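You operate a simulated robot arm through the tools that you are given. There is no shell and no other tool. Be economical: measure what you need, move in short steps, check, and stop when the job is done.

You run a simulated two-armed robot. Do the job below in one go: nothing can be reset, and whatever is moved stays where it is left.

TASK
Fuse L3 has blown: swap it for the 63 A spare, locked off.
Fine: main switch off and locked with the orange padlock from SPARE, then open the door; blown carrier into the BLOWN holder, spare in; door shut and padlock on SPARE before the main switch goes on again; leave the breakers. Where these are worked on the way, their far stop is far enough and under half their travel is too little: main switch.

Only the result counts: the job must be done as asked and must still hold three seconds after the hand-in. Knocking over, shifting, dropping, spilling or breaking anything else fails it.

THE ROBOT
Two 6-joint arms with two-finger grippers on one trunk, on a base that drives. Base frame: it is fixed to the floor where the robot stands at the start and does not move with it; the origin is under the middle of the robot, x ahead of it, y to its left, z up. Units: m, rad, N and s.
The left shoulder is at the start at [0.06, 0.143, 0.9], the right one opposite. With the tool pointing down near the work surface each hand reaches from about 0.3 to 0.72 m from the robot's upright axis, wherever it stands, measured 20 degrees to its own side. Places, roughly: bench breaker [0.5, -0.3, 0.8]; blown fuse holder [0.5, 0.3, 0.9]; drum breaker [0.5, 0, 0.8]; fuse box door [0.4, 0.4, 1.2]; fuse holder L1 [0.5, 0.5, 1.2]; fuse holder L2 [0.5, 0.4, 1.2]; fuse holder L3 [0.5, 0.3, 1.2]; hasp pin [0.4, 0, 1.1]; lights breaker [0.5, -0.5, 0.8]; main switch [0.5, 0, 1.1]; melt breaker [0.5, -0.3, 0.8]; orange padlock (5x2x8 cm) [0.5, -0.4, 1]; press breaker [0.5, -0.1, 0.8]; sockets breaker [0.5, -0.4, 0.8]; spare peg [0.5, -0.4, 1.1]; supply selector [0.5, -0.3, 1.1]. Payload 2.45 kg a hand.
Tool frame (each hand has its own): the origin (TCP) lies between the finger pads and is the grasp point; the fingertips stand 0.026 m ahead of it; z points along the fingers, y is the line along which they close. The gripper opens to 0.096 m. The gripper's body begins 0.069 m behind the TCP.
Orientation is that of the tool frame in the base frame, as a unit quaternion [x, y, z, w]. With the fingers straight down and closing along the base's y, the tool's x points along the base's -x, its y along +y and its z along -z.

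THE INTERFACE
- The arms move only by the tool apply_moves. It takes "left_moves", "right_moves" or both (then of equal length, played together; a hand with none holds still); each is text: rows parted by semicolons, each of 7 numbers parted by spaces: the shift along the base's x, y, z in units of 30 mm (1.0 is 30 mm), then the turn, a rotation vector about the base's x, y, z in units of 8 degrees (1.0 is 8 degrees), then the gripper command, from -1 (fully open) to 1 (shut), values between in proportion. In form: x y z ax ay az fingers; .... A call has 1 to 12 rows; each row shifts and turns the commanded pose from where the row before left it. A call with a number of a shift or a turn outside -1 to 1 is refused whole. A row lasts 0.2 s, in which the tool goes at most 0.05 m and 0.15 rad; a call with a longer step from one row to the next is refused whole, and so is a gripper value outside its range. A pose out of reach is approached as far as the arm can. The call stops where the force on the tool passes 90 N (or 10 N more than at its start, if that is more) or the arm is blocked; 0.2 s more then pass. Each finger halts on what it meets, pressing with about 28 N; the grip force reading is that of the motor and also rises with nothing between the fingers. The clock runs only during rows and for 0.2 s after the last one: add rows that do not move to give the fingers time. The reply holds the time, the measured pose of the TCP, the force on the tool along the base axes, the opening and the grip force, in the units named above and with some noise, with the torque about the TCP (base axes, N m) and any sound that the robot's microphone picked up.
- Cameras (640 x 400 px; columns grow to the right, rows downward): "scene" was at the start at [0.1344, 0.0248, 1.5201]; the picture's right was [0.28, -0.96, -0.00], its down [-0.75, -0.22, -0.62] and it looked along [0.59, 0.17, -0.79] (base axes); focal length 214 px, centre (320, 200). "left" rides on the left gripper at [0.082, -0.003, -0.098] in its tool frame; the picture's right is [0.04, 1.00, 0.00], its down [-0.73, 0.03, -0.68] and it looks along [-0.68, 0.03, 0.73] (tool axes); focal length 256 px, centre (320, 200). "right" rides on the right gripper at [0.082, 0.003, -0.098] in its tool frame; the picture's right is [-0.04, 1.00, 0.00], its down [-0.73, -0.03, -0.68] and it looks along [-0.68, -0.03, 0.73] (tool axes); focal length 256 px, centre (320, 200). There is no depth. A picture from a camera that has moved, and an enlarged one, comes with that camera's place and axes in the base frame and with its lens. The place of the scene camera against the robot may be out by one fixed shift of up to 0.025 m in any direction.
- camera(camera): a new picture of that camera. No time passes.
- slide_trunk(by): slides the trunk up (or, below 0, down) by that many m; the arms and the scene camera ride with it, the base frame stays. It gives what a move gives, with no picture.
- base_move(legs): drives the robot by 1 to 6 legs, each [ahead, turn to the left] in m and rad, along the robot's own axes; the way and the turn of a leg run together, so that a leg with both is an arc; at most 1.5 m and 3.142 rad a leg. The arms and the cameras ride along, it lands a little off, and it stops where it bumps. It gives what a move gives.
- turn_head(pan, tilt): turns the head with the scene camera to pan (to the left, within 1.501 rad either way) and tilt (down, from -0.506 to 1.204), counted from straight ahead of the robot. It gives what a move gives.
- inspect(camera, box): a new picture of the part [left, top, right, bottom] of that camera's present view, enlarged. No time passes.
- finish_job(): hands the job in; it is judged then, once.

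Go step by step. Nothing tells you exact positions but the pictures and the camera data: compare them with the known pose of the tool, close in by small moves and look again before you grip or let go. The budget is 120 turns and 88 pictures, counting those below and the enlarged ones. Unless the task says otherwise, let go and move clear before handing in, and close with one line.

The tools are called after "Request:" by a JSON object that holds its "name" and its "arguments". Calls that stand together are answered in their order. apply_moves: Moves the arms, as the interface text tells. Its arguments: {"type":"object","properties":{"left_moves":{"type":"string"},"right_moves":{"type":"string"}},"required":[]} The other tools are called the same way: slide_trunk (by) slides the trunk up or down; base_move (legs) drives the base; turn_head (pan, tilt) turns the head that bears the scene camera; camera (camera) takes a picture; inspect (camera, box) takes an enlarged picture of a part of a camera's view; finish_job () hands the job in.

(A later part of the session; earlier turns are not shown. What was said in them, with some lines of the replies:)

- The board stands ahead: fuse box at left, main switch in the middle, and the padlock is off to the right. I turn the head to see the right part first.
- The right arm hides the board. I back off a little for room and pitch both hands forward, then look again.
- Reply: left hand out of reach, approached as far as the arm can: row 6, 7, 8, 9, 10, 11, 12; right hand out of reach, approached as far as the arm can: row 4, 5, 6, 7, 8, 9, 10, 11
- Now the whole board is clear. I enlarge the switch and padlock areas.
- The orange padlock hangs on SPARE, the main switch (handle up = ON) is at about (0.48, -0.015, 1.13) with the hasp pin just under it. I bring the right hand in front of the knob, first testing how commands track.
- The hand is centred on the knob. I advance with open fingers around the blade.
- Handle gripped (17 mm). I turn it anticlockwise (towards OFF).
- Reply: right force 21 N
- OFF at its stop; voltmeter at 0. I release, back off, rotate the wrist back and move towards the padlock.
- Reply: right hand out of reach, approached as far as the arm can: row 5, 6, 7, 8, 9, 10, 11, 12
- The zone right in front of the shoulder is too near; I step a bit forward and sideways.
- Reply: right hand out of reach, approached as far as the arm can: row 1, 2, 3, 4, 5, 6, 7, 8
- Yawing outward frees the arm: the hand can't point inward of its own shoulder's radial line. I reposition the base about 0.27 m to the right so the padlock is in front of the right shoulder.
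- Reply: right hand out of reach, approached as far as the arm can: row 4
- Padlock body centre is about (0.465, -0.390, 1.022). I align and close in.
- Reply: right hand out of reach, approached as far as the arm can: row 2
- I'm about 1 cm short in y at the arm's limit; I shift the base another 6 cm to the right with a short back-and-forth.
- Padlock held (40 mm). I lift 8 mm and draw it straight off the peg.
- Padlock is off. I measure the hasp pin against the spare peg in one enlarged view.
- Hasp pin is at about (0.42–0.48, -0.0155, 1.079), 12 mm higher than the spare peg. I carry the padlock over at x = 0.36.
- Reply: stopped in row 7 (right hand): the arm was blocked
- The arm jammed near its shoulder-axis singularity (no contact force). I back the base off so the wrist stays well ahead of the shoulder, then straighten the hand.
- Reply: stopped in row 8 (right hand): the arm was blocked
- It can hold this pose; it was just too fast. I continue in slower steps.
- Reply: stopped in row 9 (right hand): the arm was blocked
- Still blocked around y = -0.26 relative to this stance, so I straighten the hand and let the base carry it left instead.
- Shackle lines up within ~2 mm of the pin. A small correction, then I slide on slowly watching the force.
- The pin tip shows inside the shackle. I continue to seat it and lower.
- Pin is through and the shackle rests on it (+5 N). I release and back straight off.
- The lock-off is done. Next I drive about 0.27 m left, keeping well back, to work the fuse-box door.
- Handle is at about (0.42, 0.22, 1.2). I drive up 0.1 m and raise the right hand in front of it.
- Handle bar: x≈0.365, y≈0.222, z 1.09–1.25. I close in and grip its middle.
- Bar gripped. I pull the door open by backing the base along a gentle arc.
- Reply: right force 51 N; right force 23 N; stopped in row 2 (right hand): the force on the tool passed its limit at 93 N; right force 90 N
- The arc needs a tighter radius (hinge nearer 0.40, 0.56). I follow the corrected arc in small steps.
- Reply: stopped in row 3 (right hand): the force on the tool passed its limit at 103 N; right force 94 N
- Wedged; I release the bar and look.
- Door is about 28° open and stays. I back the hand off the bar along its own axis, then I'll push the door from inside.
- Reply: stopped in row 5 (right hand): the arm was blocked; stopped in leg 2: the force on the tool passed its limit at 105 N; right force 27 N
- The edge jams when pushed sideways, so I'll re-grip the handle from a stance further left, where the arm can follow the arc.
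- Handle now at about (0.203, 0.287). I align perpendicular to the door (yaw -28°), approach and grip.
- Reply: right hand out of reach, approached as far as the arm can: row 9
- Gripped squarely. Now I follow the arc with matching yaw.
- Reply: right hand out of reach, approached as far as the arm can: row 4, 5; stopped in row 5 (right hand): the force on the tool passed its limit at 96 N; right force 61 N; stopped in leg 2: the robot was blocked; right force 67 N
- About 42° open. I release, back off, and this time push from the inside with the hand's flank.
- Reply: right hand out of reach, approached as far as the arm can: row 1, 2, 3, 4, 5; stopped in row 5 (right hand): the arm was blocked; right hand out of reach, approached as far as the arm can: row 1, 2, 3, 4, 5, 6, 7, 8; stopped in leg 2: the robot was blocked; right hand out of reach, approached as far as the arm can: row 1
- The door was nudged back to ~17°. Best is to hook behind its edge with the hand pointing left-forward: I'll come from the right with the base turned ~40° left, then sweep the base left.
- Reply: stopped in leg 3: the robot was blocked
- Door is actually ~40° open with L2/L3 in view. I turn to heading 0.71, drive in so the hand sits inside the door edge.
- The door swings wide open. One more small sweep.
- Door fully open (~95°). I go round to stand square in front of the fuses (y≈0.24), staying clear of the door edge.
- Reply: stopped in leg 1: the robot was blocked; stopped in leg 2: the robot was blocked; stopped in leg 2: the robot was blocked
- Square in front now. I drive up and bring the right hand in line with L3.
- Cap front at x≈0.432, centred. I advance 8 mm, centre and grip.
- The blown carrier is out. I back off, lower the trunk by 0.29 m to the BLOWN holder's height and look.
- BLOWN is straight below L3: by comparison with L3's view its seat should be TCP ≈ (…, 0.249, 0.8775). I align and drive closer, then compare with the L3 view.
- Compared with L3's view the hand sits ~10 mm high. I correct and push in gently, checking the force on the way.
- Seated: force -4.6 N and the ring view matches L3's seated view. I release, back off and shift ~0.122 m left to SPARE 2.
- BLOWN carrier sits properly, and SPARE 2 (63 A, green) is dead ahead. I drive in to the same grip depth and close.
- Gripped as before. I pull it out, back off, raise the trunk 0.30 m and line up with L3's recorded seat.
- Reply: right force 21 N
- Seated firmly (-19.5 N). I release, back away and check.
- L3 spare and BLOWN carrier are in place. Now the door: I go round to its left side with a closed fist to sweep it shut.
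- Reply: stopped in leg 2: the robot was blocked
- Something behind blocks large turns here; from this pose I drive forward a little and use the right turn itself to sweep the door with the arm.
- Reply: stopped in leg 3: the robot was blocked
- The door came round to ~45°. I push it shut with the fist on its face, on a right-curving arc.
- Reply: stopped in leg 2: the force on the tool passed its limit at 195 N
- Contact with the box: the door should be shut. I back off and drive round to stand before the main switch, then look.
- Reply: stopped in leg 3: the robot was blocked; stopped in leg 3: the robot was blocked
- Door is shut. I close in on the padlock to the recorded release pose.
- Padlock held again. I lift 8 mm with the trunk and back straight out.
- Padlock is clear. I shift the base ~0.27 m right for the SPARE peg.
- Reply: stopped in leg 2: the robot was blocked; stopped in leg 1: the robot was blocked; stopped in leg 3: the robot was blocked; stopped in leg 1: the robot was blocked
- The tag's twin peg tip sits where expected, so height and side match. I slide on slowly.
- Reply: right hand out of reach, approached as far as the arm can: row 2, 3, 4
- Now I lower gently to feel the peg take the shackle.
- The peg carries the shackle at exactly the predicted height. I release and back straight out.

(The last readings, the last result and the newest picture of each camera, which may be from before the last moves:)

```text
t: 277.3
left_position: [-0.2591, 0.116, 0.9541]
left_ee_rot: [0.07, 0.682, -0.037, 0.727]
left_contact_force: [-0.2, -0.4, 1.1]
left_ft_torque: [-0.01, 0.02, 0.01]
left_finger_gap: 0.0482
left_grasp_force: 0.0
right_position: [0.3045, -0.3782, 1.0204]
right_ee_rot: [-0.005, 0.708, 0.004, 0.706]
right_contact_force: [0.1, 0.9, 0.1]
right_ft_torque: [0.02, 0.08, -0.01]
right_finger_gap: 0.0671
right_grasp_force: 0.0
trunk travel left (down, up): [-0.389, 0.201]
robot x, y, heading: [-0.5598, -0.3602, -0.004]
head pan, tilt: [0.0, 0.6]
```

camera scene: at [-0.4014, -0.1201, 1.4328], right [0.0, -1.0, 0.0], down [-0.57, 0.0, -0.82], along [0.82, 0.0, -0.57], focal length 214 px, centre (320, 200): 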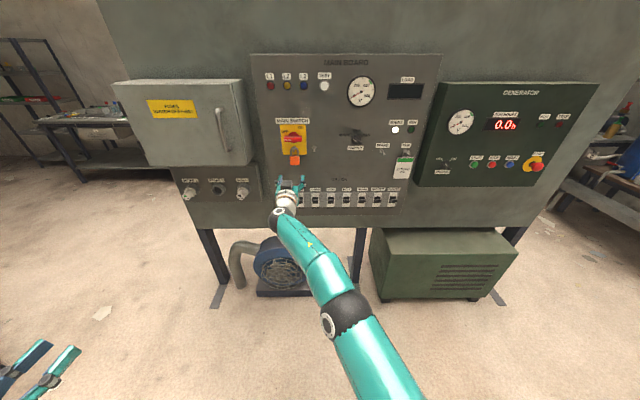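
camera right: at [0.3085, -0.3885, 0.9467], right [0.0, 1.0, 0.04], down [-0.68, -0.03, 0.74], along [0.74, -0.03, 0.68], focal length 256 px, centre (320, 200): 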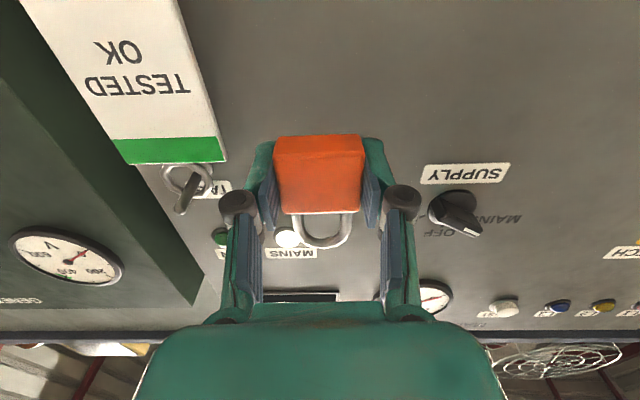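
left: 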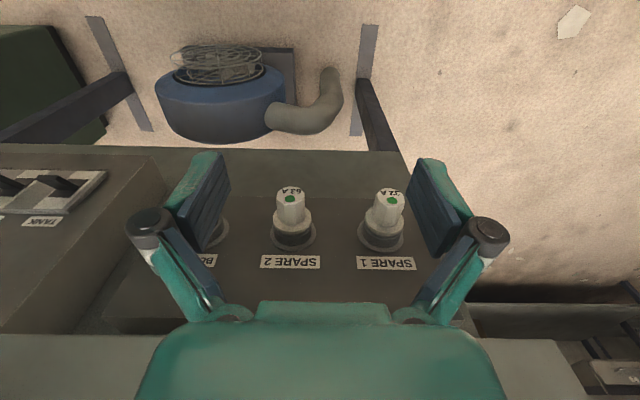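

Padlock is back on SPARE. Now the main switch: I retract the hand a little, roll it 96° to match the horizontal handle, raise the trunk and drive over.

Request:
{"name": "apply_moves", "arguments": {"right_moves": "-0.4 0 0 0 0 -0.05 0.1; -0.4 0 0 0 0 -0.04 0.1; -0.4 0 0 0 0 0 0.1; -0.4 0 0 0 0 0 0.1; -0.4 0 0 0 0 0 0.1; 0 0 0 0 0 0 0.1"}}

Request:
{"name": "apply_moves", "arguments": {"right_moves": "0 0 0 -1 0 0 0.1; 0 0 0 -1 0 0 0.1; 0 0 0 -1 0 0 0.1; 0 0 0 -1 0 0 0.1; 0 0 0 -1 0 0 0.1; 0 0 0 -1 0 0 0.1; 0 0 0 -1 0 0 0.1; 0 0 0 -1 0 0 0.1; 0 0 0 -1 0 0 0.1; 0 0 0 -1 0 0 0.1; 0 0 0 -1 0 0 0.1; 0 0 0 -0.9 0 0 0.1"}}

Request:
{"name": "slide_trunk", "arguments": {"by": 0.105}}

Request:
{"name": "base_move", "arguments": {"legs": [[-0.3, 0], [0, 0.4], [0, 0.4], [0.43, 0]]}}

```text
t: 278.7
left_position: [-0.2593, 0.1151, 0.9537]
left_ee_rot: [0.07, 0.683, -0.038, 0.726]
left_contact_force: [0.2, 0.4, 0.0]
left_ft_torque: [0.02, -0.02, -0.01]
left_finger_gap: 0.0479
left_grasp_force: 0.0
right_position: [0.2546, -0.3789, 1.0183]
right_ee_rot: [0.0, 0.709, -0.001, 0.705]
right_contact_force: [0.2, -0.1, 0.6]
right_ft_torque: [-0.04, -0.02, 0.0]
right_finger_gap: 0.0433
right_grasp_force: 0.1
right hand out of reach, approached as far as the arm can: row 1
trunk travel left (down, up): [-0.389, 0.201]
robot x, y, heading: [-0.5611, -0.3619, -0.005]
head pan, tilt: [0.0, 0.6]
```

```text
t: 281.3
left_position: [-0.257, 0.1155, 0.9537]
left_ee_rot: [0.069, 0.684, -0.038, 0.726]
left_contact_force: [0.2, 0.5, 0.2]
left_ft_torque: [-0.01, 0.02, -0.02]
left_finger_gap: 0.0481
left_grasp_force: 0.1
right_position: [0.2541, -0.3793, 1.0163]
right_ee_rot: [0.521, -0.477, 0.525, -0.475]
right_contact_force: [0.9, 0.7, 0.0]
right_ft_torque: [0.0, 0.01, 0.03]
right_finger_gap: 0.0433
right_grasp_force: 0.1
trunk travel left (down, up): [-0.389, 0.201]
robot x, y, heading: [-0.5638, -0.3626, 0.001]
head pan, tilt: [0.0, 0.6]
```

```text
t: 282.7
left_position: [-0.2577, 0.1158, 1.0595]
left_ee_rot: [0.069, 0.683, -0.037, 0.726]
left_contact_force: [-0.6, 0.7, -1.2]
left_ft_torque: [-0.04, -0.02, 0.0]
left_finger_gap: 0.048
left_grasp_force: 0.1
right_position: [0.2547, -0.3786, 1.1221]
right_ee_rot: [0.52, -0.477, 0.525, -0.476]
right_contact_force: [-0.9, 0.7, 0.5]
right_ft_torque: [-0.01, -0.01, -0.01]
right_finger_gap: 0.0434
right_grasp_force: 0.0
trunk travel left (down, up): [-0.494, 0.096]
robot x, y, heading: [-0.5633, -0.3607, -0.006]
head pan, tilt: [0.0, 0.6]
```

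```text
t: 289.7
left_position: [-0.6965, 0.4986, 1.0593]
left_ee_rot: [-0.205, 0.656, 0.25, 0.682]
left_contact_force: [0.0, 0.9, 0.4]
left_ft_torque: [0.01, -0.02, 0.0]
left_finger_gap: 0.0481
left_grasp_force: 0.1
right_position: [0.0139, 0.5236, 1.1225]
right_ee_rot: [0.666, -0.235, 0.297, -0.642]
right_contact_force: [0.0, 0.6, 0.6]
right_ft_torque: [0.04, 0.01, 0.0]
right_finger_gap: 0.0434
right_grasp_force: 0.1
trunk travel left (down, up): [-0.494, 0.096]
robot x, y, heading: [-0.56, -0.0577, 0.801]
head pan, tilt: [0.0, 0.6]
```

Request:
{"name": "base_move", "arguments": {"legs": [[0, -0.4], [0, -0.4]]}}

```text
t: 292.8
left_position: [-0.2457, 0.4226, 1.0593]
left_ee_rot: [0.074, 0.683, -0.043, 0.725]
left_contact_force: [0.2, -0.4, 0.0]
left_ft_torque: [-0.02, 0.0, -0.01]
left_finger_gap: 0.048
left_grasp_force: 0.1
right_position: [0.2588, -0.0795, 1.1205]
right_ee_rot: [0.517, -0.481, 0.528, -0.471]
right_contact_force: [0.6, 0.6, -0.3]
right_ft_torque: [-0.02, -0.03, 0.01]
right_finger_gap: 0.0433
right_grasp_force: 0.1
trunk travel left (down, up): [-0.494, 0.096]
robot x, y, heading: [-0.5615, -0.0246, -0.01]
head pan, tilt: [0.0, 0.6]
```

Request:
{"name": "apply_moves", "arguments": {"right_moves": "0 0.4 0.04 0 0 0.08 0.1; 0 0.4 0.04 0 0 0.07 0.1; 0 0.4 0.04 0 0 0 0.1; 0 0.4 0.04 0 0 0 0.1; 0 0.4 0 0 0 0 0.1; 0 0.17 0 0 0 0 0.1; 0 0 0 0 0 0 0.1"}}

Request:
{"name": "base_move", "arguments": {"legs": [[0.1, 0.01]]}}

```text
t: 294.4
left_position: [-0.2477, 0.4213, 1.0592]
left_ee_rot: [0.075, 0.683, -0.044, 0.725]
left_contact_force: [0.2, -0.3, -0.3]
left_ft_torque: [0.02, 0.01, 0.02]
left_finger_gap: 0.048
left_grasp_force: 0.1
right_position: [0.256, -0.015, 1.128]
right_ee_rot: [0.522, -0.476, 0.523, -0.477]
right_contact_force: [0.0, 0.1, -0.6]
right_ft_torque: [-0.01, -0.03, 0.01]
right_finger_gap: 0.0429
right_grasp_force: 0.1
trunk travel left (down, up): [-0.494, 0.096]
robot x, y, heading: [-0.5582, -0.0243, -0.008]
head pan, tilt: [0.0, 0.6]
```

```text
t: 295.5
left_position: [-0.155, 0.4273, 1.0581]
left_ee_rot: [0.071, 0.684, -0.039, 0.725]
left_contact_force: [0.4, 0.0, 0.0]
left_ft_torque: [-0.02, 0.01, -0.03]
left_finger_gap: 0.048
left_grasp_force: 0.1
right_position: [0.3538, -0.0044, 1.1269]
right_ee_rot: [0.526, -0.473, 0.519, -0.479]
right_contact_force: [1.0, 0.5, -0.1]
right_ft_torque: [0.01, -0.02, 0.02]
right_finger_gap: 0.0431
right_grasp_force: 0.0
trunk travel left (down, up): [-0.494, 0.096]
robot x, y, heading: [-0.4618, -0.0248, 0.008]
head pan, tilt: [0.0, 0.6]
```

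Request:
{"name": "apply_moves", "arguments": {"right_moves": "0 -0.17 0 0 0 -0.05 0.1; 0 -0.17 -0.03 0 0 -0.04 0.1; 0 0 0 0 0 0 0.1"}}

Request:
{"name": "base_move", "arguments": {"legs": [[0.06, 0.0]]}}

```text
t: 296.3
left_position: [-0.156, 0.4267, 1.0599]
left_ee_rot: [0.07, 0.684, -0.039, 0.725]
left_contact_force: [-0.2, -0.2, 0.9]
left_ft_torque: [-0.02, -0.01, -0.01]
left_finger_gap: 0.0481
left_grasp_force: 0.1
right_position: [0.3527, -0.0146, 1.1284]
right_ee_rot: [0.522, -0.476, 0.523, -0.477]
right_contact_force: [0.7, -0.4, 0.0]
right_ft_torque: [-0.02, 0.0, 0.02]
right_finger_gap: 0.0432
right_grasp_force: 0.1
trunk travel left (down, up): [-0.494, 0.096]
robot x, y, heading: [-0.465, -0.0246, 0.004]
head pan, tilt: [0.0, 0.6]
```

```text
t: 297.3
left_position: [-0.0955, 0.4264, 1.0593]
left_ee_rot: [0.069, 0.685, -0.039, 0.724]
left_contact_force: [0.7, 0.4, -0.3]
left_ft_torque: [-0.01, -0.03, -0.01]
left_finger_gap: 0.048
left_grasp_force: 0.0
right_position: [0.4123, -0.0141, 1.127]
right_ee_rot: [0.523, -0.476, 0.523, -0.476]
right_contact_force: [0.3, 0.4, -0.7]
right_ft_torque: [0.01, -0.02, -0.01]
right_finger_gap: 0.0431
right_grasp_force: 0.0
trunk travel left (down, up): [-0.494, 0.096]
robot x, y, heading: [-0.4063, -0.0254, 0.008]
head pan, tilt: [0.0, 0.6]
```

Request:
{"name": "apply_moves", "arguments": {"right_moves": "0.3 0 -0.04 0 0 0 0.1; 0.3 0 0 0 0 0 0.1; 0.25 0 0 0 0 0 0.1; 0 0 0 0 0 0 0.1; 0 0 0 0 0 0 0.6; 0 0 0 0 0 0 1; 0 0 0 0 0 0 1; 0 0 0 0 0 0 1"}}

```text
t: 299.1
left_position: [-0.097, 0.4255, 1.0601]
left_ee_rot: [0.069, 0.684, -0.038, 0.725]
left_contact_force: [0.0, -0.3, 1.0]
left_ft_torque: [0.01, 0.0, 0.04]
left_finger_gap: 0.0478
left_grasp_force: 0.1
right_position: [0.4361, -0.0139, 1.1251]
right_ee_rot: [0.522, -0.477, 0.522, -0.477]
right_contact_force: [-6.4, -0.7, -8.7]
right_ft_torque: [1.13, 0.22, -0.28]
right_finger_gap: 0.0187
right_grasp_force: 43.8
trunk travel left (down, up): [-0.494, 0.096]
robot x, y, heading: [-0.3997, -0.0269, 0.005]
head pan, tilt: [0.0, 0.6]
```

Handle gripped (19 mm, same as at release). I turn it clockwise back to ON.

Request:
{"name": "apply_moves", "arguments": {"right_moves": "0 0 0 1 0 0 1; 0 0 0 1 0 0 1; 0 0 0 1 0 0 1; 0 0 0 1 0 0 1; 0 0 0 1 0 0 1; 0 0 0 1 0 0 1; 0 0 0 1 0 0 1; 0 0 0 1 0 0 1; 0 0 0 1 0 0 1; 0 0 0 1 0 0 1; 0 0 0 1 0 0 1; 0 0 0 0.8 0 0 1"}}

```text
t: 301.7
left_position: [-0.0973, 0.4255, 1.0605]
left_ee_rot: [0.07, 0.684, -0.039, 0.725]
left_contact_force: [-0.8, -0.2, 0.9]
left_ft_torque: [-0.02, -0.02, 0.0]
left_finger_gap: 0.048
left_grasp_force: 0.2
right_position: [0.4363, -0.0143, 1.123]
right_ee_rot: [-0.006, 0.709, -0.005, 0.705]
right_contact_force: [-10.3, -2.3, -19.0]
right_ft_torque: [-0.07, 1.37, 0.0]
right_finger_gap: 0.0167
right_grasp_force: 42.8
trunk travel left (down, up): [-0.494, 0.096]
robot x, y, heading: [-0.4062, -0.0263, -0.001]
head pan, tilt: [0.0, 0.6]
```

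Request:
{"name": "apply_moves", "arguments": {"right_moves": "0 0 0 0.5 0 0 1; 0 0 0 0.4 0 0 1; 0 0 0 0 0 0 1"}}

```text
t: 302.5
left_position: [-0.0969, 0.4272, 1.0612]
left_ee_rot: [0.069, 0.684, -0.038, 0.726]
left_contact_force: [0.3, 0.0, -0.1]
left_ft_torque: [0.0, 0.01, -0.01]
left_finger_gap: 0.0479
left_grasp_force: 0.0
right_position: [0.4356, -0.0134, 1.1251]
right_ee_rot: [0.038, 0.708, 0.039, 0.705]
right_contact_force: [-10.3, -0.5, -17.5]
right_ft_torque: [-1.23, 0.11, -0.01]
right_finger_gap: 0.0192
right_grasp_force: 43.9
trunk travel left (down, up): [-0.494, 0.096]
robot x, y, heading: [-0.3994, -0.0252, 0.011]
head pan, tilt: [0.0, 0.6]
```

At the ON stop. I ease off, release, back away and take the last look.

Request:
{"name": "apply_moves", "arguments": {"right_moves": "0 0 0 -0.4 0 0 0.6; 0 0 0 0 0 0 0.1; 0 0 0 0 0 0 0; 0 0 0 0 0 0 0"}}

Request:
{"name": "base_move", "arguments": {"legs": [[-0.3, 0]]}}

Request:
{"name": "inspect", "arguments": {"camera": "scene", "box": [130, 50, 450, 250]}}

```text
t: 303.5
left_position: [-0.097, 0.4263, 1.0606]
left_ee_rot: [0.071, 0.684, -0.039, 0.725]
left_contact_force: [0.9, 0.3, -1.1]
left_ft_torque: [-0.02, -0.02, 0.0]
left_finger_gap: 0.048
left_grasp_force: 0.0
right_position: [0.4361, -0.0155, 1.1277]
right_ee_rot: [0.02, 0.707, 0.019, 0.707]
right_contact_force: [-0.4, -0.7, 0.0]
right_ft_torque: [0.05, -0.02, -0.02]
right_finger_gap: 0.0482
right_grasp_force: 0.0
trunk travel left (down, up): [-0.494, 0.096]
robot x, y, heading: [-0.4049, -0.0265, 0.009]
head pan, tilt: [0.0, 0.6]
```

```text
t: 305.5
left_position: [-0.3867, 0.4254, 1.0602]
left_ee_rot: [0.069, 0.683, -0.038, 0.726]
left_contact_force: [-0.1, 0.6, 1.0]
left_ft_torque: [0.05, -0.02, -0.02]
left_finger_gap: 0.0479
left_grasp_force: 0.0
right_position: [0.1483, -0.0163, 1.1284]
right_ee_rot: [0.02, 0.707, 0.019, 0.707]
right_contact_force: [-0.4, -0.4, 0.0]
right_ft_torque: [-0.02, 0.0, 0.01]
right_finger_gap: 0.0479
right_grasp_force: 0.0
trunk travel left (down, up): [-0.494, 0.096]
robot x, y, heading: [-0.6897, -0.0301, 0.007]
head pan, tilt: [0.0, 0.6]
```

```text
2.00 times, centred on (290, 150) of scene
camera zoom: at [-0.5408, -0.0225, 1.5143], right [0.01, -1.0, 0.0], down [-0.56, 0.0, -0.83], along [0.83, 0.01, -0.56], focal length 429 px, centre (380, 300)
```

zoom: 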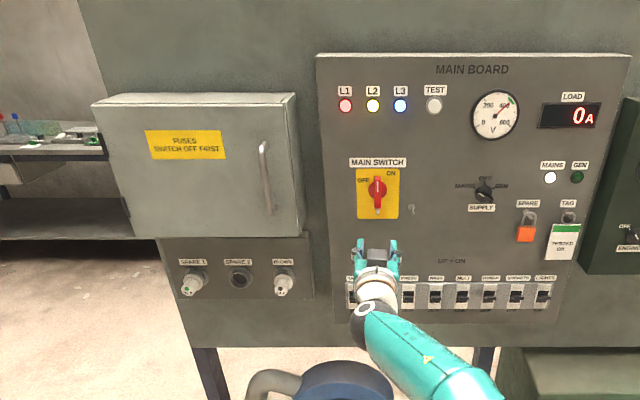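

All three phase lamps are lit, L3 included. The main switch is ON, the door is shut, the orange padlock hangs on SPARE, the blown carrier is in BLOWN, and the breakers are as they were. I hand in.

Request:
{"name": "finish_job", "arguments": {}}

```text
The job is handed in.
```

L3 now has the 63 A spare and its lamp is lit; the blown carrier is in BLOWN, the door is shut, the padlock is back on SPARE, the main switch is on, and I left the breakers alone.
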